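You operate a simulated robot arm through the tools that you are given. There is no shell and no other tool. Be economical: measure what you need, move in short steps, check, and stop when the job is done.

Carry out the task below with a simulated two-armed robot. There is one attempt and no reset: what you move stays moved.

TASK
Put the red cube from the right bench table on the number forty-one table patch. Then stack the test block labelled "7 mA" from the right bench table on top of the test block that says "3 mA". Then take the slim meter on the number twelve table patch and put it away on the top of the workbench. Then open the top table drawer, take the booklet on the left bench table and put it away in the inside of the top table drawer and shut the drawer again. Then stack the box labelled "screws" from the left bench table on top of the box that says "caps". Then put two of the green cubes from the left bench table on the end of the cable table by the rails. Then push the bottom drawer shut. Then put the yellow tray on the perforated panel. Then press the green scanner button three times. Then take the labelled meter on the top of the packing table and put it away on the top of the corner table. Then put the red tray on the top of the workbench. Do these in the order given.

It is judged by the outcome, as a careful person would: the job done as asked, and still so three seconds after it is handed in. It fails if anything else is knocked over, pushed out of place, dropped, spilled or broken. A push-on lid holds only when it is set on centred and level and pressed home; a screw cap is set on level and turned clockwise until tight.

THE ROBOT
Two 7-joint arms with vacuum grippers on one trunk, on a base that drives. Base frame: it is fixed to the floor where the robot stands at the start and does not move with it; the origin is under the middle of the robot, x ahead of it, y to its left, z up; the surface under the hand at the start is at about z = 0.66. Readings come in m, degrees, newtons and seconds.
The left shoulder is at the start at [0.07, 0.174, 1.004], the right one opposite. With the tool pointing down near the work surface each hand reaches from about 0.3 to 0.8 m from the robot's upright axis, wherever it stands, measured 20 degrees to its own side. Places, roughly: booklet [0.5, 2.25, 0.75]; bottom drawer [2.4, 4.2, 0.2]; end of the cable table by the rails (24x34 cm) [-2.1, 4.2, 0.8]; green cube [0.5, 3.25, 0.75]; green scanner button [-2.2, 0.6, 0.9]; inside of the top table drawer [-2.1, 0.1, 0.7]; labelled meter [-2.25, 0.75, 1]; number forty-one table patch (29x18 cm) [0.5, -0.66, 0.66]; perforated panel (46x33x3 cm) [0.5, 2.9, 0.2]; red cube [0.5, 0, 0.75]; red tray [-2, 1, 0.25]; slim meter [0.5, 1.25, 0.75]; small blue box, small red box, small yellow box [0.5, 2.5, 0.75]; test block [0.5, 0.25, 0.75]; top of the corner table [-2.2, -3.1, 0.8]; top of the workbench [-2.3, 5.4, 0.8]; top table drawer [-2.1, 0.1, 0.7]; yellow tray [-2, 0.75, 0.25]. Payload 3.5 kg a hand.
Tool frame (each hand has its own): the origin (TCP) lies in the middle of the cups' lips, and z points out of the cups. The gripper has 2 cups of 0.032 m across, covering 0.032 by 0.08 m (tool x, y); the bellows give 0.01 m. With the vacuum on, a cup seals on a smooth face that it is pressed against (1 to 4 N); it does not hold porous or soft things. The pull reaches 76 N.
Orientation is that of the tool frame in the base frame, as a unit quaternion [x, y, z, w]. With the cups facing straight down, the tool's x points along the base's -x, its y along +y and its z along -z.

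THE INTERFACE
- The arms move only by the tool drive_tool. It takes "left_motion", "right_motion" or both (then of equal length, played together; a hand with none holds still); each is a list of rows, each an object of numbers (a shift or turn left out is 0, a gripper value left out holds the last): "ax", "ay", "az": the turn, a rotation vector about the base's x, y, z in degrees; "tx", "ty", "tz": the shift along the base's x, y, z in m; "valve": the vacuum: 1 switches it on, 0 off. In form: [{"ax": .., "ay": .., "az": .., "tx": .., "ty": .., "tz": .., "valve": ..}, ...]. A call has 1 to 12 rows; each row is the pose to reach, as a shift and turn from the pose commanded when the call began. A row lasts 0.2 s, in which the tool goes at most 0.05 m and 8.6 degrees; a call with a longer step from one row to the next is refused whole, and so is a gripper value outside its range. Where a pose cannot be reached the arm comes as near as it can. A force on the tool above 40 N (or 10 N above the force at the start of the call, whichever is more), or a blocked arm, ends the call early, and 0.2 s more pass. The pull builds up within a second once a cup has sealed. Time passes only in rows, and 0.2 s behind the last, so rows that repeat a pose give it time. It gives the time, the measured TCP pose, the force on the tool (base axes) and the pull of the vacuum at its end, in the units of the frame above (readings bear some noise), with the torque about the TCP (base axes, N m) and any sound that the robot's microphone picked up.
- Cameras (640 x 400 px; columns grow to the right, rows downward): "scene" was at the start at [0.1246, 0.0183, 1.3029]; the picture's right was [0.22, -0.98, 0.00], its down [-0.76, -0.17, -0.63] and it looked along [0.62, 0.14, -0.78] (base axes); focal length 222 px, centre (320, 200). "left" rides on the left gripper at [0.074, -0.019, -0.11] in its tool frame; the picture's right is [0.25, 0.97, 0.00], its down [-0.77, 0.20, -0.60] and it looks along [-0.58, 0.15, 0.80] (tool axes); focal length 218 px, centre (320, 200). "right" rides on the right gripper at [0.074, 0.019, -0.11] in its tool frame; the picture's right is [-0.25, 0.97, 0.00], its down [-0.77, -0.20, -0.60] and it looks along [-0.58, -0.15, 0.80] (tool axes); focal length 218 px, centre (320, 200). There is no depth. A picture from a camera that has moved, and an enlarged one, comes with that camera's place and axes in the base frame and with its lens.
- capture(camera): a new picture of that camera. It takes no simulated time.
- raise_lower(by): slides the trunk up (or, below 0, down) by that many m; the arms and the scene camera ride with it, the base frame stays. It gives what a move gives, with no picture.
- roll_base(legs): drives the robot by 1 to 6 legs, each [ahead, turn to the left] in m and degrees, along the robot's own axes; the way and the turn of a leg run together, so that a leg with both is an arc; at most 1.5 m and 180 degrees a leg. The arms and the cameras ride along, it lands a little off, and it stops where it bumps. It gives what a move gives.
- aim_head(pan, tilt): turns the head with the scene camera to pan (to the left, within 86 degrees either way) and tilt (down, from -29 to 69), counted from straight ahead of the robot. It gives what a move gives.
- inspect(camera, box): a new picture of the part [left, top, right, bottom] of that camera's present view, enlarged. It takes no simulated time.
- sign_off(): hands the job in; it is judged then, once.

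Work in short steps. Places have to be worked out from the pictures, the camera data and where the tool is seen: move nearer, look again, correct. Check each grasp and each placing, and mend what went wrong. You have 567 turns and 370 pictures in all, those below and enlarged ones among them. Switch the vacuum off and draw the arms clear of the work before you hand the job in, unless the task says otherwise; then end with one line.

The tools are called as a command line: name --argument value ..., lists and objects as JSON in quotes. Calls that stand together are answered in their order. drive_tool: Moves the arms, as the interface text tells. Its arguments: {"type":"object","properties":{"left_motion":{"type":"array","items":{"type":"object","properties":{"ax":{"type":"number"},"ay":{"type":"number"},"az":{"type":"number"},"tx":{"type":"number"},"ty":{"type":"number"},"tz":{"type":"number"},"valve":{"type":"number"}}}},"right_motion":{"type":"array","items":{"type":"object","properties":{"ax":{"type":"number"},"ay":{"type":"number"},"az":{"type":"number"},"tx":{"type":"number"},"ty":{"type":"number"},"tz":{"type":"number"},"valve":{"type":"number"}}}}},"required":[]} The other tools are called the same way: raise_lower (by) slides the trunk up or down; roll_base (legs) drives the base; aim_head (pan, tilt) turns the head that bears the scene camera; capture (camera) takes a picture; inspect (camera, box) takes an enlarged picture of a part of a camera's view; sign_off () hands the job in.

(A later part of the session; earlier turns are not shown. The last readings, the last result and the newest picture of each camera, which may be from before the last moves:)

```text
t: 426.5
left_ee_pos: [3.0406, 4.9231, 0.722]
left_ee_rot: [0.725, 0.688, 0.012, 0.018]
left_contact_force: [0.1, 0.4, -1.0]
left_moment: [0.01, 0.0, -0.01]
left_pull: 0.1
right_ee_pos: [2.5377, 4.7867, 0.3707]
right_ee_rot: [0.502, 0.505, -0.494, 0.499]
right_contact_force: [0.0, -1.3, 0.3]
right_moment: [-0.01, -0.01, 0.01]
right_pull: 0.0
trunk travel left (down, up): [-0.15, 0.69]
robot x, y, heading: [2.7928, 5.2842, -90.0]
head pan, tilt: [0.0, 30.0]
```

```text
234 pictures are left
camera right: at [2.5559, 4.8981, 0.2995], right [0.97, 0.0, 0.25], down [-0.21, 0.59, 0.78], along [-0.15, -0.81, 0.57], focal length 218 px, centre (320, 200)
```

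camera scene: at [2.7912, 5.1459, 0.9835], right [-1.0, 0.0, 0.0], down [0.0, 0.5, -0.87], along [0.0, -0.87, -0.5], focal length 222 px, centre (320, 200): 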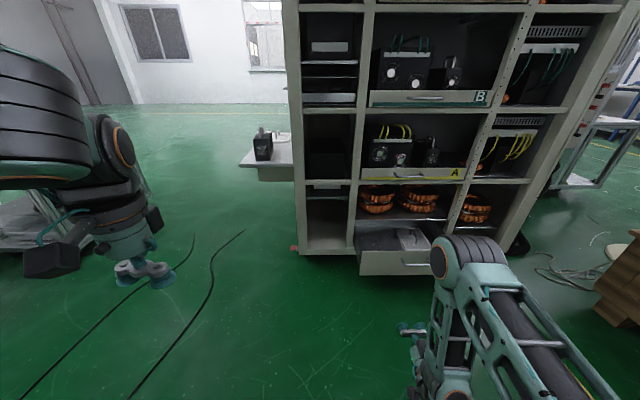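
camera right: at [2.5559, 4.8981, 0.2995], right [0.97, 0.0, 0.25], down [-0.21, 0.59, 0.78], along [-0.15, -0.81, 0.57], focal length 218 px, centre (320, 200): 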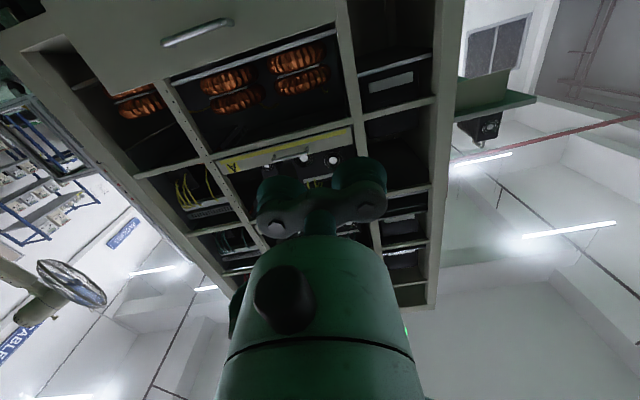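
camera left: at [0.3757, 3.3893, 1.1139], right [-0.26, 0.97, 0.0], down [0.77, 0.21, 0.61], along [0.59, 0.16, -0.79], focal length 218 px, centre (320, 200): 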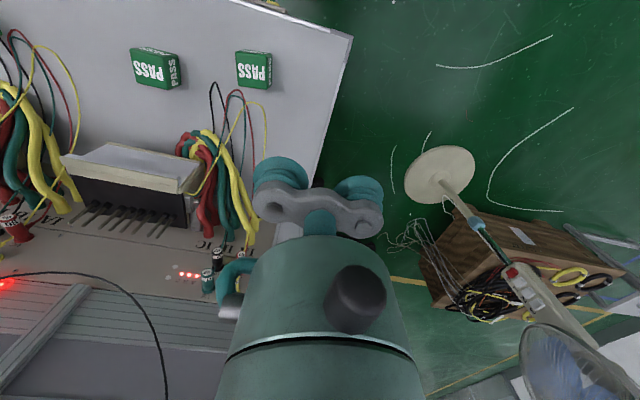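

raise_lower --by -0.14

drive_tool --right_motion '[{"tz": -0.01, "tx": -0.01}, {"tz": -0.02, "tx": -0.02}, {"tz": -0.025, "tx": -0.025}, {"tz": -0.025, "tx": -0.025}]' --left_motion '[{"tz": 0.03, "ty": 0.02}, {"tz": 0.06, "ty": 0.04}, {"tz": 0.08, "ty": 0.06}, {"tz": 0.08, "ty": 0.06}]'

aim_head --pan -15 --tilt 40

capture --camera "scene"

```text
t: 428.1
left_ee_pos: [3.0404, 4.9227, 0.5826]
left_ee_rot: [0.725, 0.688, 0.013, 0.019]
left_contact_force: [-0.7, -0.4, 0.8]
left_moment: [-0.04, 0.0, 0.02]
left_pull: 0.0
right_ee_pos: [2.5379, 4.786, 0.2317]
right_ee_rot: [0.502, 0.505, -0.494, 0.499]
right_contact_force: [-0.3, 0.2, -0.6]
right_moment: [-0.03, -0.01, 0.0]
right_pull: 0.1
trunk travel left (down, up): [-0.01, 0.83]
robot x, y, heading: [2.7919, 5.2863, -90.2]
head pan, tilt: [0.0, 30.0]
```

```text
t: 429.1
left_ee_pos: [3.0013, 4.9624, 0.6088]
left_ee_rot: [0.725, 0.689, 0.014, 0.018]
left_contact_force: [0.6, 0.2, 0.4]
left_moment: [-0.01, -0.03, -0.01]
left_pull: 0.0
left hand out of reach, approached as far as the arm can: row 1, 2, 3, 4
right_ee_pos: [2.5138, 4.7858, 0.2062]
right_ee_rot: [0.503, 0.506, -0.493, 0.498]
right_contact_force: [0.2, -0.3, -0.9]
right_moment: [-0.05, 0.02, 0.0]
right_pull: 0.2
trunk travel left (down, up): [-0.01, 0.83]
robot x, y, heading: [2.7927, 5.2871, -90.3]
head pan, tilt: [0.0, 30.0]
```

```text
t: 429.9
left_ee_pos: [3.002, 4.9623, 0.6093]
left_ee_rot: [0.725, 0.688, 0.013, 0.017]
left_contact_force: [-0.3, -0.6, -0.2]
left_moment: [0.0, -0.04, -0.01]
left_pull: 0.1
right_ee_pos: [2.5143, 4.7852, 0.2057]
right_ee_rot: [0.502, 0.505, -0.494, 0.499]
right_contact_force: [-0.4, 0.0, 0.0]
right_moment: [0.0, 0.01, -0.01]
right_pull: 0.0
trunk travel left (down, up): [-0.01, 0.83]
robot x, y, heading: [2.7893, 5.286, -90.3]
head pan, tilt: [-15.0, 40.0]
```

```text
233 pictures are left
camera scene: at [2.7692, 5.1542, 0.8282], right [-0.97, 0.26, 0.0], down [0.17, 0.62, -0.77], along [-0.2, -0.74, -0.64], focal length 222 px, centre (320, 200)
```

scene: 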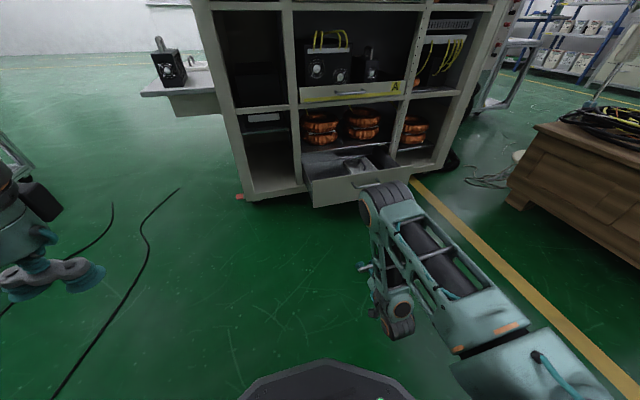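

The folded elbow is almost as far forward as the cups; extend the hand further forward first.

drive_tool --right_motion '[{"ty": -0.03}, {"ty": -0.06}, {"ty": -0.09}, {"ty": -0.12}, {"ty": -0.15}, {"ty": -0.15}]'

capture --camera "scene"

```text
t: 431.3
left_ee_pos: [3.0033, 4.9632, 0.6086]
left_ee_rot: [0.725, 0.688, 0.013, 0.017]
left_contact_force: [0.6, -0.4, -0.3]
left_moment: [-0.01, -0.04, 0.01]
left_pull: 0.0
right_ee_pos: [2.5128, 4.6351, 0.2048]
right_ee_rot: [0.502, 0.505, -0.494, 0.499]
right_contact_force: [0.3, -0.5, 0.5]
right_moment: [0.04, 0.02, -0.03]
right_pull: 0.1
trunk travel left (down, up): [-0.01, 0.83]
robot x, y, heading: [2.7913, 5.2845, -90.3]
head pan, tilt: [-15.0, 40.0]
```

```text
232 pictures are left
camera scene: at [2.7692, 5.1542, 0.8281], right [-0.97, 0.26, 0.0], down [0.17, 0.62, -0.77], along [-0.2, -0.74, -0.64], focal length 222 px, centre (320, 200)
```

scene: 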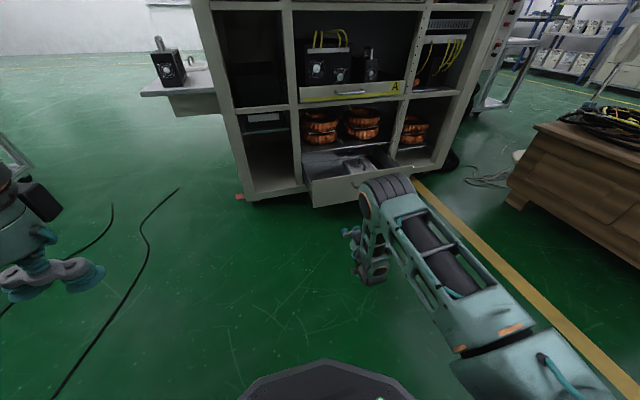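

drive_tool --right_motion '[{"ty": -0.03}, {"ty": -0.06}, {"ty": -0.09}, {"ty": -0.09}]'

inspect --camera "scene" --box '[270, 130, 450, 300]'

```text
t: 432.3
left_ee_pos: [3.002, 4.9625, 0.6086]
left_ee_rot: [0.725, 0.688, 0.014, 0.018]
left_contact_force: [0.0, 0.2, 0.0]
left_moment: [0.0, -0.01, 0.02]
left_pull: 0.1
right_ee_pos: [2.5147, 4.5461, 0.2064]
right_ee_rot: [0.502, 0.505, -0.494, 0.499]
right_contact_force: [-0.2, 0.6, 0.7]
right_moment: [-0.05, -0.01, 0.02]
right_pull: 0.0
trunk travel left (down, up): [-0.01, 0.83]
robot x, y, heading: [2.7887, 5.284, -90.5]
head pan, tilt: [-15.0, 40.0]
```

```text
2.35 times, centred on (360, 215) of scene
camera zoom: at [2.7692, 5.1542, 0.8281], right [-0.97, 0.26, 0.0], down [0.17, 0.62, -0.77], along [-0.2, -0.74, -0.64], focal length 521 px, centre (226, 165)
```

zoom: 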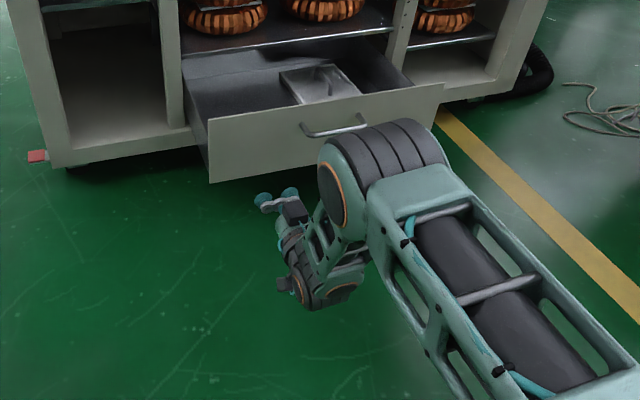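

Good posture. Drive forward to near contact.

roll_base --legs '[[0.12, 0]]'

inspect --camera "scene" --box '[270, 130, 450, 300]'

capture --camera "right"

```text
t: 433.5
left_ee_pos: [3.0024, 4.8415, 0.61]
left_ee_rot: [0.726, 0.688, 0.013, 0.017]
left_contact_force: [0.7, -0.3, -0.2]
left_moment: [0.01, 0.04, 0.0]
left_pull: 0.0
right_ee_pos: [2.5141, 4.4272, 0.2051]
right_ee_rot: [0.502, 0.505, -0.494, 0.499]
right_contact_force: [-0.1, -0.6, 0.6]
right_moment: [0.01, -0.03, -0.02]
right_pull: 0.0
trunk travel left (down, up): [-0.01, 0.83]
robot x, y, heading: [2.7939, 5.1621, -90.2]
head pan, tilt: [-15.0, 40.0]
```

```text
2.35 times, centred on (360, 215) of scene
camera zoom: at [2.7689, 5.0343, 0.8281], right [-0.97, 0.26, 0.0], down [0.17, 0.62, -0.77], along [-0.2, -0.74, -0.64], focal length 521 px, centre (226, 165)
```

zoom: 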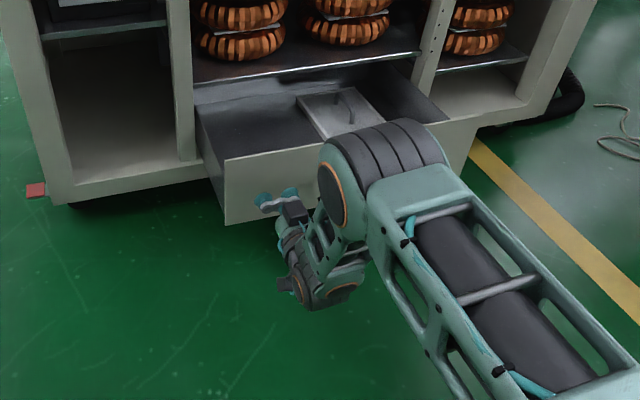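

```text
229 pictures are left
camera right: at [2.5322, 4.5377, 0.1347], right [0.97, 0.0, 0.25], down [-0.21, 0.59, 0.78], along [-0.15, -0.81, 0.57], focal length 218 px, centre (320, 200)
```

right: 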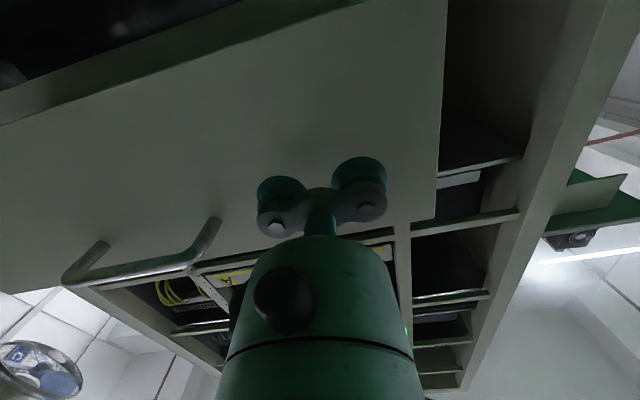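

Aligned left of the handle. Push by driving in steps.

roll_base --legs '[[0.13, 0]]'

capture --camera "scene"

```text
t: 434.8
left_ee_pos: [3.0011, 4.7154, 0.6093]
left_ee_rot: [0.725, 0.688, 0.013, 0.018]
left_contact_force: [0.0, -0.4, 0.1]
left_moment: [0.01, 0.02, -0.02]
left_pull: 0.1
right_ee_pos: [2.5116, 4.3014, 0.2058]
right_ee_rot: [0.502, 0.504, -0.495, 0.498]
right_contact_force: [0.0, 0.3, -0.2]
right_moment: [-0.01, 0.01, 0.02]
right_pull: 0.1
trunk travel left (down, up): [-0.01, 0.83]
robot x, y, heading: [2.79, 5.0399, -90.1]
head pan, tilt: [-15.0, 40.0]
```

```text
228 pictures are left
camera scene: at [2.7681, 4.9089, 0.8281], right [-0.96, 0.26, 0.0], down [0.17, 0.62, -0.77], along [-0.2, -0.74, -0.64], focal length 222 px, centre (320, 200)
```

scene: 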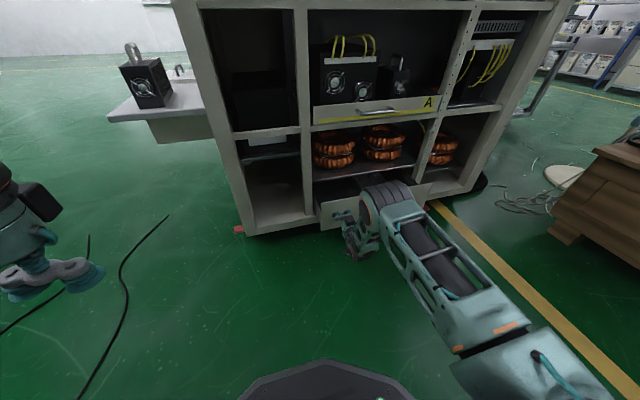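

roll_base --legs '[[0.08, 0]]'

inspect --camera "scene" --box '[220, 130, 480, 280]'

```text
t: 435.9
left_ee_pos: [3.0011, 4.6364, 0.6078]
left_ee_rot: [0.725, 0.688, 0.013, 0.017]
left_contact_force: [-0.3, 0.5, -0.3]
left_moment: [-0.01, -0.05, 0.0]
left_pull: 0.0
right_ee_pos: [2.5141, 4.2191, 0.2058]
right_ee_rot: [0.502, 0.505, -0.494, 0.499]
right_contact_force: [-0.3, -0.2, -0.2]
right_moment: [-0.01, 0.01, -0.04]
right_pull: 0.1
trunk travel left (down, up): [-0.01, 0.83]
robot x, y, heading: [2.7905, 4.9554, -90.2]
head pan, tilt: [-15.0, 40.0]
```

```text
2.46 times, centred on (350, 205) of scene
camera zoom: at [2.7682, 4.828, 0.8281], right [-0.97, 0.26, 0.0], down [0.17, 0.62, -0.77], along [-0.2, -0.74, -0.64], focal length 545 px, centre (246, 188)
```

zoom: 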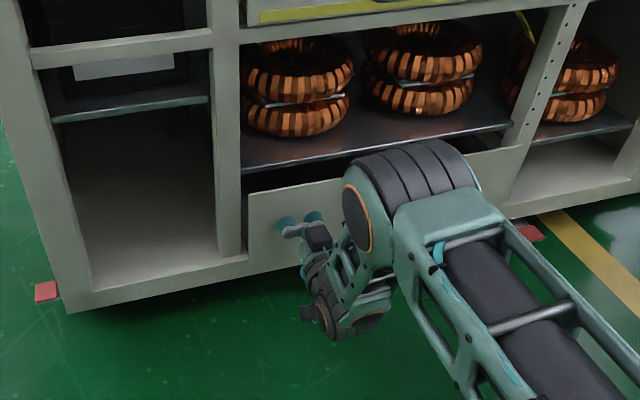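

Almost shut; push the remainder slowly with the arm, stopping on force.

drive_tool --right_motion '[{"ty": -0.006}, {"ty": -0.012}, {"ty": -0.018}, {"ty": -0.024}, {"ty": -0.03}, {"ty": -0.036}, {"ty": -0.036}]'

inspect --camera "scene" --box '[220, 130, 480, 280]'

```text
t: 437.5
left_ee_pos: [3.0023, 4.637, 0.609]
left_ee_rot: [0.725, 0.689, 0.014, 0.017]
left_contact_force: [0.1, -0.2, 0.1]
left_moment: [0.02, 0.03, -0.03]
left_pull: 0.0
right_ee_pos: [2.5148, 4.1842, 0.2053]
right_ee_rot: [0.502, 0.506, -0.493, 0.499]
right_contact_force: [5.3, 28.0, 3.0]
right_moment: [0.07, 0.15, -0.16]
right_pull: 0.1
trunk travel left (down, up): [-0.01, 0.83]
robot x, y, heading: [2.7916, 4.9578, -90.2]
head pan, tilt: [-15.0, 40.0]
```

```text
2.46 times, centred on (350, 205) of scene
camera zoom: at [2.7683, 4.8289, 0.8283], right [-0.97, 0.26, 0.0], down [0.17, 0.62, -0.77], along [-0.2, -0.74, -0.64], focal length 545 px, centre (246, 188)
```

zoom: 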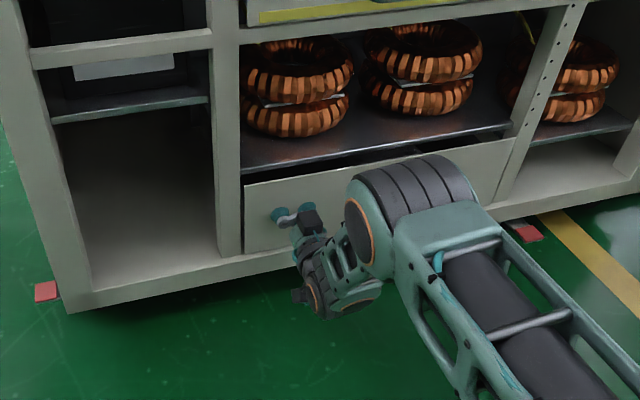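

Drawer is hard against its stop (28 N), flush. Retreat and restore posture.

drive_tool --right_motion '[{"ty": 0.02}, {"ty": 0.05}]'

roll_base --legs '[[-0.35, 0]]'

capture --camera "scene"

raise_lower --by 0.4

raise_lower --by 0.09

```text
t: 438.1
left_ee_pos: [3.0019, 4.6361, 0.6076]
left_ee_rot: [0.724, 0.689, 0.013, 0.018]
left_contact_force: [0.4, 0.0, -0.3]
left_moment: [0.02, 0.02, -0.01]
left_pull: 0.2
right_ee_pos: [2.5143, 4.2327, 0.2096]
right_ee_rot: [0.502, 0.506, -0.494, 0.499]
right_contact_force: [-0.5, -0.5, -0.8]
right_moment: [-0.02, 0.03, 0.0]
right_pull: 0.1
trunk travel left (down, up): [-0.01, 0.83]
robot x, y, heading: [2.7911, 4.9632, -90.3]
head pan, tilt: [-15.0, 40.0]
```

```text
t: 440.3
left_ee_pos: [3.0008, 4.9792, 0.6088]
left_ee_rot: [0.727, 0.687, 0.013, 0.018]
left_contact_force: [-0.2, 0.1, -0.9]
left_moment: [-0.01, -0.04, 0.01]
left_pull: 0.0
right_ee_pos: [2.5123, 4.5811, 0.2088]
right_ee_rot: [0.504, 0.504, -0.495, 0.497]
right_contact_force: [0.6, 0.5, 0.1]
right_moment: [-0.04, -0.01, -0.02]
right_pull: 0.1
trunk travel left (down, up): [-0.01, 0.83]
robot x, y, heading: [2.7935, 5.3039, -90.6]
head pan, tilt: [-15.0, 40.0]
```

```text
225 pictures are left
camera scene: at [2.7692, 5.1726, 0.8281], right [-0.96, 0.27, 0.0], down [0.17, 0.62, -0.77], along [-0.2, -0.74, -0.64], focal length 222 px, centre (320, 200)
```

scene: 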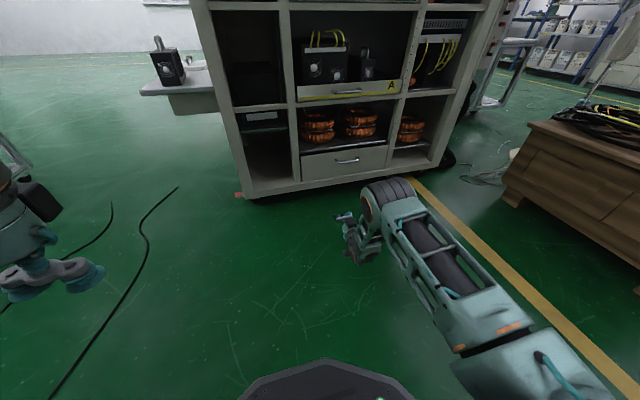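

```text
t: 444.1
left_ee_pos: [3.0021, 4.9794, 1.0089]
left_ee_rot: [0.727, 0.687, 0.013, 0.018]
left_contact_force: [-0.7, 0.0, -0.2]
left_moment: [0.02, -0.02, -0.03]
left_pull: 0.0
right_ee_pos: [2.5119, 4.5802, 0.6087]
right_ee_rot: [0.503, 0.503, -0.496, 0.497]
right_contact_force: [0.1, 1.0, 0.4]
right_moment: [0.0, 0.0, -0.02]
right_pull: 0.2
trunk travel left (down, up): [-0.41, 0.43]
robot x, y, heading: [2.7938, 5.3043, -90.5]
head pan, tilt: [-15.0, 40.0]
```

```text
t: 445.4
left_ee_pos: [3.0014, 4.9786, 1.0994]
left_ee_rot: [0.727, 0.686, 0.014, 0.018]
left_contact_force: [0.1, -0.9, -0.7]
left_moment: [0.0, 0.04, 0.01]
left_pull: 0.2
right_ee_pos: [2.5119, 4.5807, 0.6993]
right_ee_rot: [0.503, 0.503, -0.496, 0.498]
right_contact_force: [-1.5, 0.6, 0.8]
right_moment: [-0.05, 0.01, 0.02]
right_pull: 0.1
trunk travel left (down, up): [-0.5, 0.34]
robot x, y, heading: [2.793, 5.305, -90.3]
head pan, tilt: [-15.0, 40.0]
```

Drawer is flush. Restore the right tool to pointing down.

drive_tool --right_motion '[{"ty": 0.04}, {"ty": 0.08}, {"ty": 0.12}, {"ty": 0.16}, {"ty": 0.2}, {"ty": 0.23}, {"ty": 0.23}]'

drive_tool --right_motion '[{"ax": 8.5, "tz": 0.03}, {"ax": 17, "tz": 0.06}, {"ax": 25.5, "tz": 0.09}, {"ax": 34, "tz": 0.12}, {"ax": 42.5, "tz": 0.15}, {"ax": 51, "tz": 0.18}, {"ax": 59.5, "tz": 0.21}, {"ax": 68, "tz": 0.24}, {"ax": 76.5, "tz": 0.27}, {"ax": 85, "tz": 0.3}, {"ax": 90, "tz": 0.33}, {"ax": 90, "tz": 0.36}]'

```text
t: 447.0
left_ee_pos: [3.0016, 4.9798, 1.099]
left_ee_rot: [0.727, 0.687, 0.013, 0.018]
left_contact_force: [-1.2, 0.2, -0.2]
left_moment: [0.01, 0.0, -0.02]
left_pull: 0.0
right_ee_pos: [2.5093, 4.8026, 0.7013]
right_ee_rot: [0.503, 0.503, -0.496, 0.498]
right_contact_force: [0.6, 0.7, -0.4]
right_moment: [-0.01, -0.01, -0.02]
right_pull: 0.0
right hand out of reach, approached as far as the arm can: row 6, 7
trunk travel left (down, up): [-0.5, 0.34]
robot x, y, heading: [2.7914, 5.3018, -90.5]
head pan, tilt: [-15.0, 40.0]
```

```text
t: 449.6
left_ee_pos: [3.0018, 4.9782, 1.0984]
left_ee_rot: [0.727, 0.686, 0.013, 0.018]
left_contact_force: [0.4, 0.3, -0.5]
left_moment: [-0.01, 0.04, 0.0]
left_pull: 0.0
right_ee_pos: [2.3848, 5.0099, 0.659]
right_ee_rot: [0.706, 0.696, -0.118, 0.046]
right_contact_force: [-0.1, 0.5, -0.1]
right_moment: [0.04, 0.0, 0.0]
right_pull: 0.1
right hand out of reach, approached as far as the arm can: row 3, 4, 5, 6, 7, 8, 9, 10, 11, 12
trunk travel left (down, up): [-0.5, 0.34]
robot x, y, heading: [2.7939, 5.3046, -90.5]
head pan, tilt: [-15.0, 40.0]
```

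The right arm is lagging in an awkward posture; look and nudge it.

drive_tool --right_motion '[{"ty": -0.04}, {"ty": -0.08}, {"ty": -0.12}, {"ty": -0.12}, {"ty": -0.12}]'

capture --camera "scene"

```text
t: 450.1
left_ee_pos: [3.0012, 4.9795, 1.0976]
left_ee_rot: [0.727, 0.686, 0.013, 0.018]
left_contact_force: [-0.6, -0.3, 0.6]
left_moment: [-0.02, 0.0, -0.03]
left_pull: 0.1
right_ee_pos: [2.3484, 4.97, 0.6375]
right_ee_rot: [0.697, 0.702, -0.138, 0.046]
right_contact_force: [-91.1, 41.6, -40.3]
right_moment: [-8.92, -8.3, 11.71]
right_pull: 0.1
right hand out of reach, approached as far as the arm can: row 1, 2
trunk travel left (down, up): [-0.5, 0.34]
robot x, y, heading: [2.7956, 5.3026, -90.5]
head pan, tilt: [-15.0, 40.0]
stopped in row 2 (right hand): the force on the tool passed its limit at 310 N (the readings are from after the stop); the commanded pose is now the measured one
```

```text
224 pictures are left
camera scene: at [2.7686, 5.1724, 1.3181], right [-0.96, 0.27, 0.0], down [0.17, 0.62, -0.77], along [-0.2, -0.74, -0.64], focal length 222 px, centre (320, 200)
```

scene: 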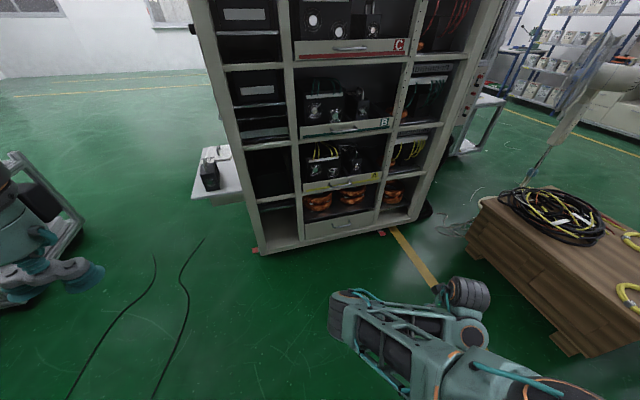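

The wrist is nearly pointing down but touching its own arm. Move away along the contact force, then raise gradually.

drive_tool --right_motion '[{"tx": -0.02, "ty": 0.01, "tz": -0.01}, {"tx": -0.04, "ty": 0.015, "tz": -0.01}, {"tx": -0.05, "ty": 0.0, "tz": 0.0}, {"tx": -0.05, "ty": -0.03, "tz": 0.02}, {"tx": -0.05, "ty": -0.06, "tz": 0.04}]'

capture --camera "scene"

```text
t: 451.1
left_ee_pos: [2.9996, 4.9792, 1.0987]
left_ee_rot: [0.728, 0.685, 0.013, 0.019]
left_contact_force: [-0.2, -0.4, -0.2]
left_moment: [0.0, -0.01, -0.04]
left_pull: 0.0
right_ee_pos: [2.2941, 4.9488, 0.6542]
right_ee_rot: [0.693, 0.706, -0.141, 0.042]
right_contact_force: [-2.5, 0.2, -0.5]
right_moment: [0.06, -0.38, 0.31]
right_pull: 0.0
right hand out of reach, approached as far as the arm can: row 5
trunk travel left (down, up): [-0.5, 0.34]
robot x, y, heading: [2.7917, 5.3006, -90.4]
head pan, tilt: [-15.0, 40.0]
stopped in row 5 (right hand): the force on the tool passed its limit at 189 N (the readings are from after the stop); the commanded pose is now the measured one
```

```text
223 pictures are left
camera scene: at [2.7683, 5.1734, 1.3182], right [-0.96, 0.27, 0.0], down [0.17, 0.62, -0.77], along [-0.2, -0.74, -0.64], focal length 222 px, centre (320, 200)
```

scene: 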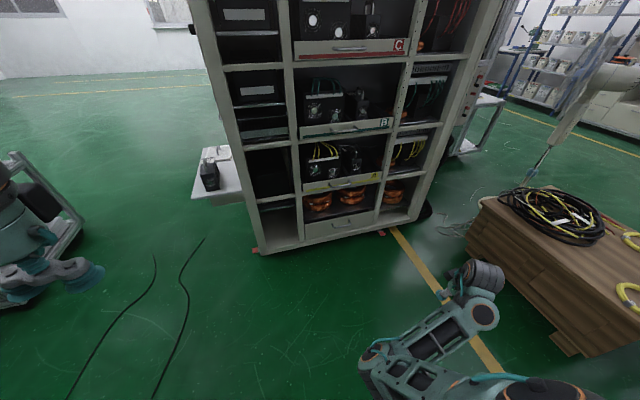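

Reverse the motion: bring the tool back to horizontal/forward, along the way it came.

drive_tool --right_motion '[{"ax": -8, "az": 1, "tx": 0.0, "ty": -0.01, "tz": 0.0}, {"ax": -16, "az": 2, "tx": 0.0, "ty": -0.02, "tz": 0.0}, {"ax": -24, "az": 3, "tx": 0.02, "ty": -0.04, "tz": 0.01}, {"ax": -32, "az": 4, "tx": 0.05, "ty": -0.06, "tz": 0.02}, {"ax": -40, "az": 5, "tx": 0.08, "ty": -0.08, "tz": 0.03}, {"ax": -48, "az": 6, "tx": 0.11, "ty": -0.1, "tz": 0.04}, {"ax": -56, "az": 7, "tx": 0.14, "ty": -0.12, "tz": 0.045}, {"ax": -64, "az": 8, "tx": 0.17, "ty": -0.15, "tz": 0.045}, {"ax": -72, "az": 9, "tx": 0.19, "ty": -0.18, "tz": 0.045}, {"ax": -74, "az": 10, "tx": 0.2, "ty": -0.22, "tz": 0.045}, {"ax": -74, "az": 10, "tx": 0.2, "ty": -0.26, "tz": 0.045}]'

capture --camera "scene"

```text
t: 453.5
left_ee_pos: [3.0021, 4.9788, 1.0987]
left_ee_rot: [0.726, 0.687, 0.013, 0.018]
left_contact_force: [-0.4, -0.2, 0.2]
left_moment: [0.0, 0.02, -0.01]
left_pull: 0.1
right_ee_pos: [2.4945, 4.6849, 0.6983]
right_ee_rot: [0.468, 0.534, -0.532, 0.462]
right_contact_force: [-0.2, -0.1, 0.4]
right_moment: [0.02, 0.01, -0.01]
right_pull: 0.2
trunk travel left (down, up): [-0.5, 0.34]
robot x, y, heading: [2.7932, 5.3018, -90.6]
head pan, tilt: [-15.0, 40.0]
```

```text
222 pictures are left
camera scene: at [2.7692, 5.1722, 1.3181], right [-0.96, 0.27, 0.0], down [0.17, 0.62, -0.77], along [-0.2, -0.74, -0.64], focal length 222 px, centre (320, 200)
```

scene: 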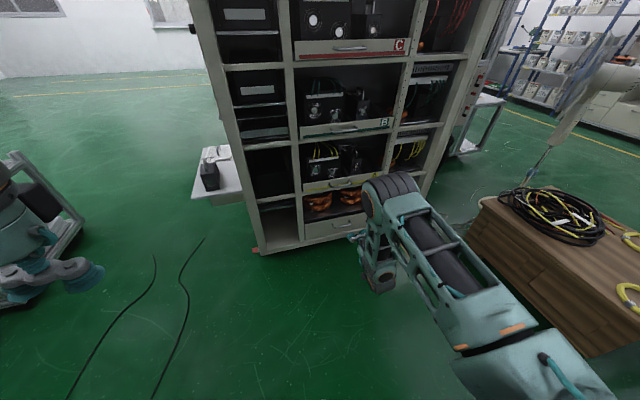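

Recovered. First raise the hand while still horizontal, then rotate down.

drive_tool --right_motion '[{"tz": 0.04}, {"tz": 0.08}, {"tz": 0.12}, {"tz": 0.16}, {"tz": 0.2}, {"tz": 0.24}, {"tz": 0.28}, {"tz": 0.32}, {"tz": 0.36}, {"tz": 0.36}]'

capture --camera "scene"

```text
t: 455.6
left_ee_pos: [3.0013, 4.9783, 1.0983]
left_ee_rot: [0.727, 0.687, 0.013, 0.019]
left_contact_force: [-0.3, 0.6, 0.1]
left_moment: [-0.04, -0.03, -0.02]
left_pull: 0.0
right_ee_pos: [2.4788, 4.6945, 0.9417]
right_ee_rot: [0.527, 0.573, -0.474, 0.41]
right_contact_force: [-0.5, 0.6, 0.2]
right_moment: [-0.02, -0.01, 0.01]
right_pull: 0.0
right hand out of reach, approached as far as the arm can: row 6
trunk travel left (down, up): [-0.5, 0.34]
robot x, y, heading: [2.793, 5.3042, -90.5]
head pan, tilt: [-15.0, 40.0]
stopped in row 10 (right hand): the arm was blocked; the commanded pose is now the measured one
```

```text
221 pictures are left
camera scene: at [2.7682, 5.1725, 1.318], right [-0.96, 0.27, 0.0], down [0.17, 0.62, -0.77], along [-0.2, -0.74, -0.64], focal length 222 px, centre (320, 200)
```

scene: 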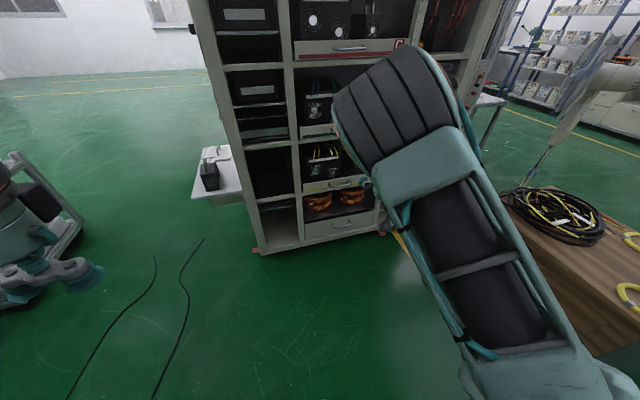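

drive_tool --right_motion '[{"ax": 8, "ty": 0.01, "tz": -0.01}, {"ax": 16, "ty": 0.02, "tz": -0.02}, {"ax": 24, "ty": 0.03, "tz": -0.03}, {"ax": 32, "ty": 0.04, "tz": -0.04}, {"ax": 40, "ty": 0.05, "tz": -0.05}, {"ax": 48, "ty": 0.06, "tz": -0.06}, {"ax": 56, "ty": 0.07, "tz": -0.06}, {"ax": 64, "ty": 0.08, "tz": -0.06}, {"ax": 72, "ty": 0.09, "tz": -0.06}, {"ax": 78, "ty": 0.1, "tz": -0.06}, {"ax": 78, "ty": 0.1, "tz": -0.06}]'

capture --camera "scene"

```text
t: 458.0
left_ee_pos: [3.0014, 4.9791, 1.099]
left_ee_rot: [0.727, 0.686, 0.014, 0.019]
left_contact_force: [0.6, -0.1, -0.6]
left_moment: [0.0, 0.01, 0.05]
left_pull: 0.0
right_ee_pos: [2.48, 4.7947, 0.8821]
right_ee_rot: [0.666, 0.746, -0.006, -0.012]
right_contact_force: [0.3, -0.5, -0.3]
right_moment: [-0.02, -0.01, 0.03]
right_pull: 0.0
trunk travel left (down, up): [-0.5, 0.34]
robot x, y, heading: [2.7946, 5.3076, -90.5]
head pan, tilt: [-15.0, 40.0]
```

```text
220 pictures are left
camera scene: at [2.7693, 5.1728, 1.3181], right [-0.96, 0.27, 0.0], down [0.17, 0.62, -0.77], along [-0.2, -0.74, -0.64], focal length 222 px, centre (320, 200)
```

scene: 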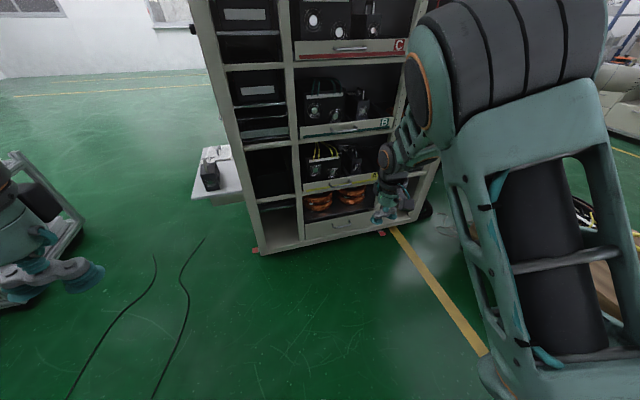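

Right tool is down again. Level both tools and tuck the hands for travel.

drive_tool --right_motion '[{"tx": 0.02, "ty": 0.03, "tz": 0.03, "az": -3}, {"tx": 0.04, "ty": 0.06, "tz": 0.06, "az": -6.4}, {"tx": 0.06, "ty": 0.08, "tz": 0.1, "az": -6.4}, {"tx": 0.06, "ty": 0.08, "tz": 0.13, "az": -6.4}, {"tx": 0.06, "ty": 0.08, "tz": 0.13, "az": -6.4}]' --left_motion '[{"ay": 2.5, "ax": 0.5, "ty": -0.03}, {"ay": 2.5, "ax": 0.5, "az": 3, "ty": -0.06, "tz": -0.03}, {"ay": 2.5, "ax": 0.5, "az": 3.3, "ty": -0.08, "tz": -0.06}, {"ay": 2.5, "ax": 0.5, "az": 3.3, "ty": -0.08, "tz": -0.06}, {"ay": 2.5, "ax": 0.5, "az": 3.3, "ty": -0.08, "tz": -0.06}]'

```text
t: 459.2
left_ee_pos: [3.0015, 4.8949, 1.0399]
left_ee_rot: [0.707, 0.707, 0.001, -0.001]
left_contact_force: [0.4, -0.2, 0.0]
left_moment: [0.03, -0.02, -0.01]
left_pull: 0.0
right_ee_pos: [2.5402, 4.8747, 1.0121]
right_ee_rot: [0.706, 0.708, -0.006, -0.012]
right_contact_force: [0.1, -0.2, -0.5]
right_moment: [0.03, -0.02, 0.0]
right_pull: 0.0
trunk travel left (down, up): [-0.5, 0.34]
robot x, y, heading: [2.7959, 5.3014, -90.5]
head pan, tilt: [-15.0, 40.0]
```

Drive back by the same route to the aisle.

roll_base --legs '[[0, -132], [0.82, 0], [0.81, 0], [0, 47], [1.25, 0]]'

```text
t: 481.1
left_ee_pos: [-0.0545, 6.0343, 1.0401]
left_ee_rot: [0.998, 0.055, 0.0, 0.001]
left_contact_force: [0.0, 0.1, 0.0]
left_moment: [0.04, 0.0, -0.02]
left_pull: 0.0
right_ee_pos: [-0.1262, 6.4929, 1.0114]
right_ee_rot: [0.998, 0.057, 0.004, -0.012]
right_contact_force: [0.3, 0.0, -0.4]
right_moment: [0.0, -0.01, 0.01]
right_pull: 0.0
trunk travel left (down, up): [-0.5, 0.34]
robot x, y, heading: [0.3256, 6.2883, -174.3]
head pan, tilt: [-15.0, 40.0]
```

roll_base --legs '[[0, 48.4], [0.92, 0], [0.91, 0], [0, 36], [1.5, 0], [1.5, 0]]'

roll_base --legs '[[1.0, 0]]'

```text
t: 508.3
left_ee_pos: [-0.6364, 1.398, 1.0398]
left_ee_rot: [0.702, 0.712, 0.001, -0.001]
left_contact_force: [-0.5, -0.3, -0.1]
left_moment: [0.01, -0.02, -0.03]
left_pull: 0.1
right_ee_pos: [-1.0979, 1.3715, 1.013]
right_ee_rot: [0.702, 0.712, -0.005, -0.011]
right_contact_force: [-0.4, 0.6, -0.6]
right_moment: [0.02, 0.0, 0.02]
right_pull: 0.2
trunk travel left (down, up): [-0.5, 0.34]
robot x, y, heading: [-0.8541, 1.8013, -89.8]
head pan, tilt: [-15.0, 40.0]
```

```text
t: 513.5
left_ee_pos: [-0.6227, 0.4134, 1.0403]
left_ee_rot: [0.698, 0.716, 0.0, 0.0]
left_contact_force: [-0.2, 0.1, 0.0]
left_moment: [0.0, -0.02, 0.01]
left_pull: 0.0
right_ee_pos: [-1.0845, 0.3807, 1.0122]
right_ee_rot: [0.698, 0.716, -0.006, -0.011]
right_contact_force: [1.0, -0.3, -0.2]
right_moment: [-0.03, 0.03, 0.02]
right_pull: 0.0
trunk travel left (down, up): [-0.5, 0.34]
robot x, y, heading: [-0.8428, 0.8118, -89.1]
head pan, tilt: [-15.0, 40.0]
```

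roll_base --legs '[[0, -91]]'

aim_head --pan 0 --tilt 40

capture --camera "scene"

```text
t: 517.8
left_ee_pos: [-1.2559, 0.6131, 1.04]
left_ee_rot: [1.0, -0.014, 0.001, 0.001]
left_contact_force: [0.5, -0.4, -0.6]
left_moment: [0.01, 0.01, 0.04]
left_pull: 0.1
right_ee_pos: [-1.2633, 1.0791, 1.012]
right_ee_rot: [1.0, -0.012, 0.003, -0.012]
right_contact_force: [0.6, -0.3, 0.0]
right_moment: [0.01, 0.0, 0.01]
right_pull: 0.0
trunk travel left (down, up): [-0.5, 0.34]
robot x, y, heading: [-0.8408, 0.8142, 178.1]
head pan, tilt: [-15.0, 40.0]
```

```text
t: 518.6
left_ee_pos: [-1.2555, 0.6159, 1.04]
left_ee_rot: [1.0, -0.014, 0.001, 0.0]
left_contact_force: [0.3, -1.6, 0.0]
left_moment: [0.0, 0.02, 0.01]
left_pull: 0.1
right_ee_pos: [-1.2648, 1.0801, 1.0128]
right_ee_rot: [1.0, -0.012, 0.003, -0.012]
right_contact_force: [0.5, 0.6, -0.1]
right_moment: [0.0, 0.0, -0.01]
right_pull: 0.2
trunk travel left (down, up): [-0.5, 0.34]
robot x, y, heading: [-0.8407, 0.8142, 177.7]
head pan, tilt: [0.0, 40.0]
```

```text
219 pictures are left
camera scene: at [-0.977, 0.8214, 1.3181], right [0.04, 1.0, 0.0], down [0.64, -0.02, -0.77], along [-0.77, 0.03, -0.64], focal length 222 px, centre (320, 200)
```

scene: 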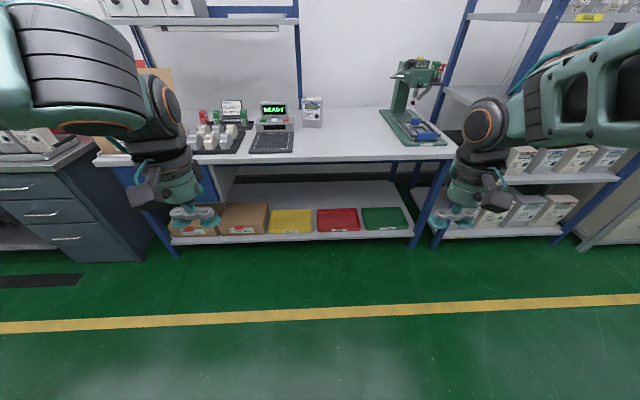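

inspect --camera "scene" --box '[240, 180, 420, 260]'

```text
3.56 times, centred on (330, 220) of scene
camera zoom: at [-0.977, 0.8214, 1.3181], right [0.04, 1.0, 0.0], down [0.64, -0.02, -0.77], along [-0.77, 0.03, -0.64], focal length 788 px, centre (284, 129)
```

zoom: 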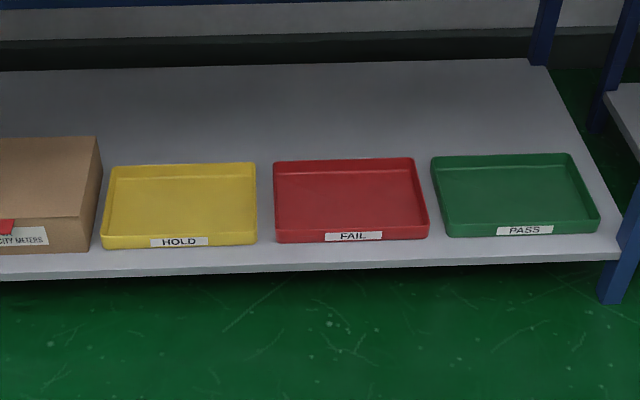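

Yellow tray centre ≈(-2.06, 0.66), ~28×21 cm, on the shelf at z≈0.2. I lower the trunk here and extend the left arm low before driving in.

raise_lower --by -0.4

raise_lower --by -0.09

drive_tool --left_motion '[{"tx": -0.03, "tz": -0.03}, {"tx": -0.06, "tz": -0.06}, {"tx": -0.09, "tz": -0.09}, {"tx": -0.12, "tz": -0.12}, {"tx": -0.15, "tz": -0.15}, {"tx": -0.18, "tz": -0.18}, {"tx": -0.21, "tz": -0.2}, {"tx": -0.25, "tz": -0.22}, {"tx": -0.28, "tz": -0.23}, {"tx": -0.28, "tz": -0.23}]'

capture --camera "scene"

capture --camera "left"

```text
t: 522.4
left_ee_pos: [-1.2552, 0.6159, 0.6404]
left_ee_rot: [1.0, -0.014, 0.001, 0.0]
left_contact_force: [-0.2, -0.1, 0.4]
left_moment: [0.02, -0.04, 0.0]
left_pull: 0.1
right_ee_pos: [-1.262, 1.0795, 0.6128]
right_ee_rot: [1.0, -0.012, 0.004, -0.011]
right_contact_force: [0.3, 0.9, 0.9]
right_moment: [0.0, 0.0, -0.03]
right_pull: 0.0
trunk travel left (down, up): [-0.1, 0.74]
robot x, y, heading: [-0.84, 0.8124, 178.1]
head pan, tilt: [0.0, 40.0]
```

```text
t: 523.6
left_ee_pos: [-1.2558, 0.6151, 0.5507]
left_ee_rot: [1.0, -0.014, 0.001, 0.0]
left_contact_force: [0.6, 0.1, -0.5]
left_moment: [0.03, -0.01, 0.03]
left_pull: 0.1
right_ee_pos: [-1.2638, 1.0792, 0.5223]
right_ee_rot: [1.0, -0.012, 0.002, -0.013]
right_contact_force: [-0.8, 0.0, 0.3]
right_moment: [0.03, 0.0, -0.02]
right_pull: 0.0
trunk travel left (down, up): [-0.01, 0.83]
robot x, y, heading: [-0.8456, 0.8129, 177.8]
head pan, tilt: [0.0, 40.0]
```

```text
t: 525.8
left_ee_pos: [-1.5369, 0.616, 0.3203]
left_ee_rot: [1.0, -0.014, 0.002, 0.0]
left_contact_force: [0.0, 0.8, 0.3]
left_moment: [-0.03, 0.05, 0.0]
left_pull: 0.2
right_ee_pos: [-1.2647, 1.0781, 0.5225]
right_ee_rot: [1.0, -0.013, 0.005, -0.012]
right_contact_force: [-0.1, -0.6, 0.1]
right_moment: [-0.01, 0.04, 0.0]
right_pull: 0.0
trunk travel left (down, up): [-0.01, 0.83]
robot x, y, heading: [-0.8431, 0.8137, 177.8]
head pan, tilt: [0.0, 40.0]
```

```text
217 pictures are left
camera scene: at [-0.9771, 0.8214, 0.8281], right [0.04, 1.0, 0.0], down [0.64, -0.02, -0.77], along [-0.77, 0.03, -0.64], focal length 222 px, centre (320, 200)
```

scene: 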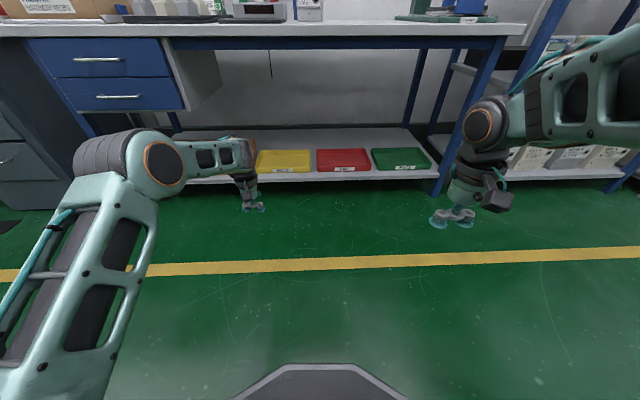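

```text
216 pictures are left
camera left: at [-1.4645, 0.6331, 0.4311], right [0.23, -0.97, 0.0], down [-0.78, -0.18, 0.6], along [-0.59, -0.14, -0.8], focal length 218 px, centre (320, 200)
```

left: 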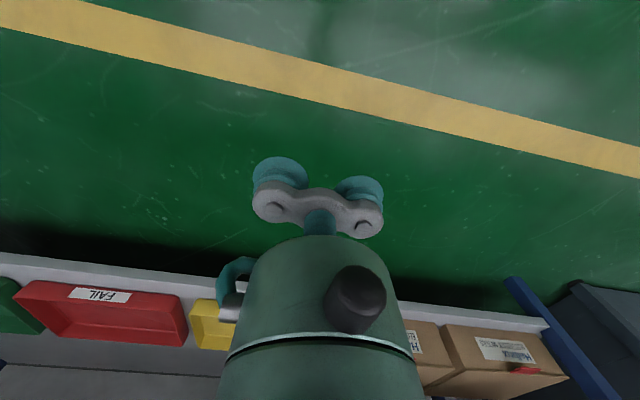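

inspect --camera "scene" --box '[230, 130, 390, 200]'

```text
4.00 times, centred on (310, 165) of scene
camera zoom: at [-0.9771, 0.8214, 0.8281], right [0.04, 1.0, 0.0], down [0.64, -0.02, -0.77], along [-0.77, 0.03, -0.64], focal length 886 px, centre (360, 340)
```

zoom: 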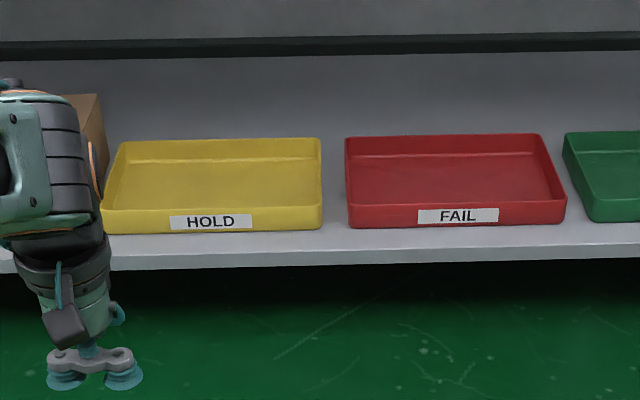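

Tray: x −1.98…−2.18, y 0.52…0.81, rim z≈0.22, floor ≈0.18. Drive in 0.5 m with the hand at z 0.32.

roll_base --legs '[[0.3, 0]]'

capture --camera "scene"

```text
t: 527.9
left_ee_pos: [-1.8396, 0.6313, 0.3212]
left_ee_rot: [1.0, -0.017, 0.001, 0.0]
left_contact_force: [-0.2, -0.3, -0.7]
left_moment: [0.01, 0.01, -0.01]
left_pull: 0.0
right_ee_pos: [-1.5638, 1.0922, 0.5228]
right_ee_rot: [1.0, -0.016, 0.004, -0.013]
right_contact_force: [0.0, -0.3, -0.4]
right_moment: [0.0, -0.04, 0.01]
right_pull: 0.2
trunk travel left (down, up): [-0.01, 0.83]
robot x, y, heading: [-1.1446, 0.8264, 177.6]
head pan, tilt: [0.0, 40.0]
```

```text
214 pictures are left
camera scene: at [-1.2782, 0.8339, 0.8281], right [0.04, 1.0, 0.0], down [0.64, -0.03, -0.77], along [-0.77, 0.03, -0.64], focal length 222 px, centre (320, 200)
```

scene: 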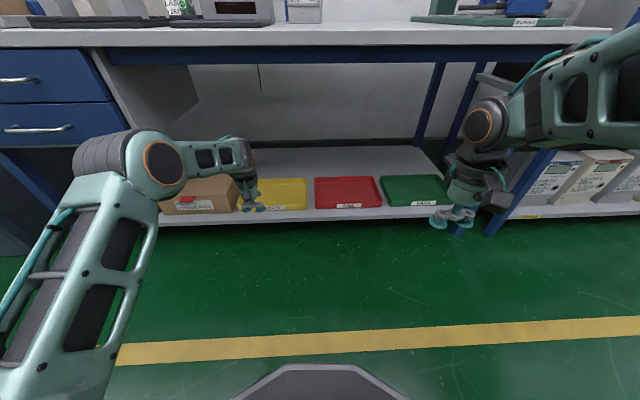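

roll_base --legs '[[0.2, 0]]'

capture --camera "scene"

capture --camera "left"

```text
t: 529.5
left_ee_pos: [-2.0375, 0.6367, 0.3197]
left_ee_rot: [1.0, -0.015, 0.001, 0.0]
left_contact_force: [0.1, 0.4, 0.7]
left_moment: [-0.01, -0.06, 0.01]
left_pull: 0.0
right_ee_pos: [-1.7638, 1.0991, 0.5232]
right_ee_rot: [1.0, -0.012, 0.005, -0.011]
right_contact_force: [0.5, 0.5, -0.2]
right_moment: [0.04, 0.0, 0.0]
right_pull: 0.1
trunk travel left (down, up): [-0.01, 0.83]
robot x, y, heading: [-1.3409, 0.8328, 178.1]
head pan, tilt: [0.0, 40.0]
```

```text
213 pictures are left
camera scene: at [-1.4766, 0.8409, 0.8281], right [0.04, 1.0, 0.0], down [0.64, -0.02, -0.77], along [-0.77, 0.03, -0.64], focal length 222 px, centre (320, 200)
```

scene: 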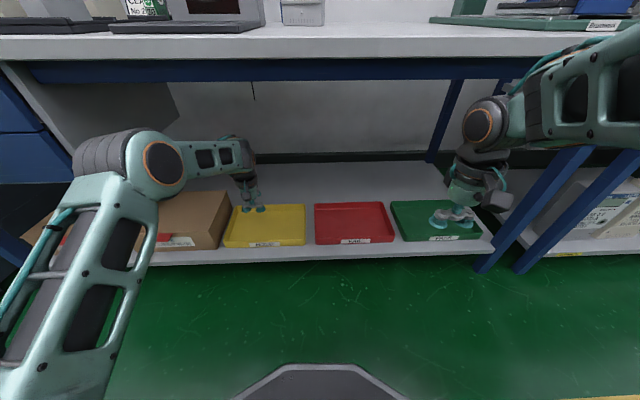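

```text
212 pictures are left
camera left: at [-1.964, 0.6528, 0.4314], right [0.23, -0.97, 0.0], down [-0.78, -0.18, 0.6], along [-0.59, -0.14, -0.8], focal length 218 px, centre (320, 200)
```

left: 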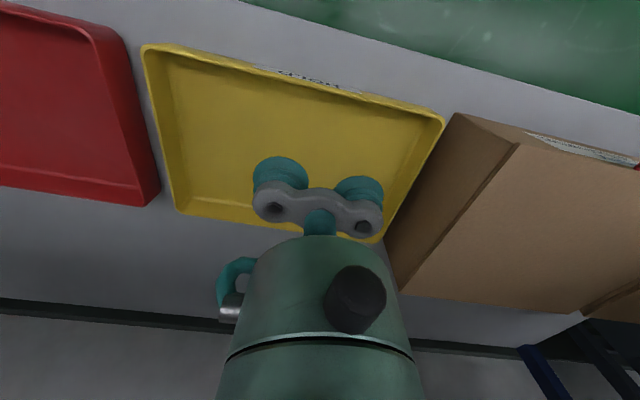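

Tray centre ≈(-2.09, 0.655). Move the cups over it and press onto its floor.

drive_tool --left_motion '[{"tx": -0.03, "ty": 0.01}, {"tx": -0.05, "ty": 0.018}, {"tx": -0.05, "ty": 0.018, "tz": -0.04}, {"tx": -0.05, "ty": 0.018, "tz": -0.08}, {"tx": -0.05, "ty": 0.018, "tz": -0.11}, {"tx": -0.05, "ty": 0.018, "tz": -0.125, "valve": 1}, {"tx": -0.05, "ty": 0.018, "tz": -0.13}, {"tx": -0.05, "ty": 0.018, "tz": -0.135}, {"tx": -0.05, "ty": 0.018, "tz": -0.14}, {"tx": -0.05, "ty": 0.018, "tz": -0.14}]'

capture --camera "left"

```text
t: 531.7
left_ee_pos: [-2.0866, 0.6544, 0.1812]
left_ee_rot: [1.0, -0.013, 0.0, 0.001]
left_contact_force: [0.3, -0.1, 0.1]
left_moment: [-0.01, -0.01, -0.02]
left_pull: 0.1
right_ee_pos: [-1.7637, 1.0988, 0.5225]
right_ee_rot: [1.0, -0.012, 0.004, -0.012]
right_contact_force: [-0.3, 0.0, 1.0]
right_moment: [-0.01, 0.02, 0.0]
right_pull: 0.2
trunk travel left (down, up): [-0.01, 0.83]
robot x, y, heading: [-1.3422, 0.8356, 177.7]
head pan, tilt: [0.0, 40.0]
```

```text
211 pictures are left
camera left: at [-2.0136, 0.6713, 0.2923], right [0.23, -0.97, 0.0], down [-0.78, -0.18, 0.6], along [-0.59, -0.14, -0.8], focal length 218 px, centre (320, 200)
```

left: 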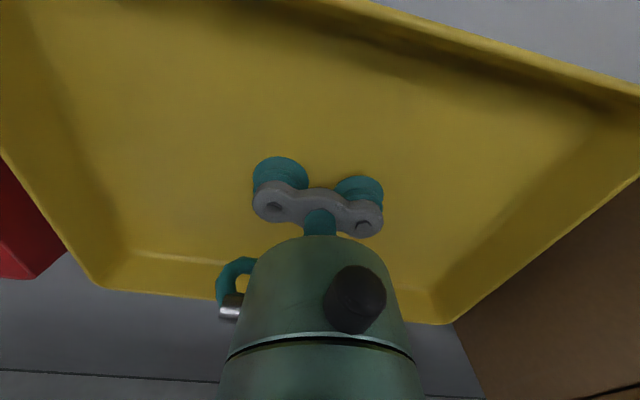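

Close but not in contact; go down in small steps.

drive_tool --left_motion '[{"tz": -0.004}, {"tz": -0.008}, {"tz": -0.012}, {"tz": -0.012}]'

```text
t: 532.7
left_ee_pos: [-2.0884, 0.6548, 0.1673]
left_ee_rot: [1.0, -0.014, 0.002, 0.0]
left_contact_force: [0.4, 0.5, 0.4]
left_moment: [0.01, -0.05, 0.0]
left_pull: 75.1
right_ee_pos: [-1.763, 1.0996, 0.5223]
right_ee_rot: [1.0, -0.012, 0.004, -0.012]
right_contact_force: [0.6, -0.3, -0.9]
right_moment: [-0.04, -0.03, 0.01]
right_pull: 0.1
trunk travel left (down, up): [-0.01, 0.83]
robot x, y, heading: [-1.3392, 0.8371, 178.0]
head pan, tilt: [0.0, 40.0]
```

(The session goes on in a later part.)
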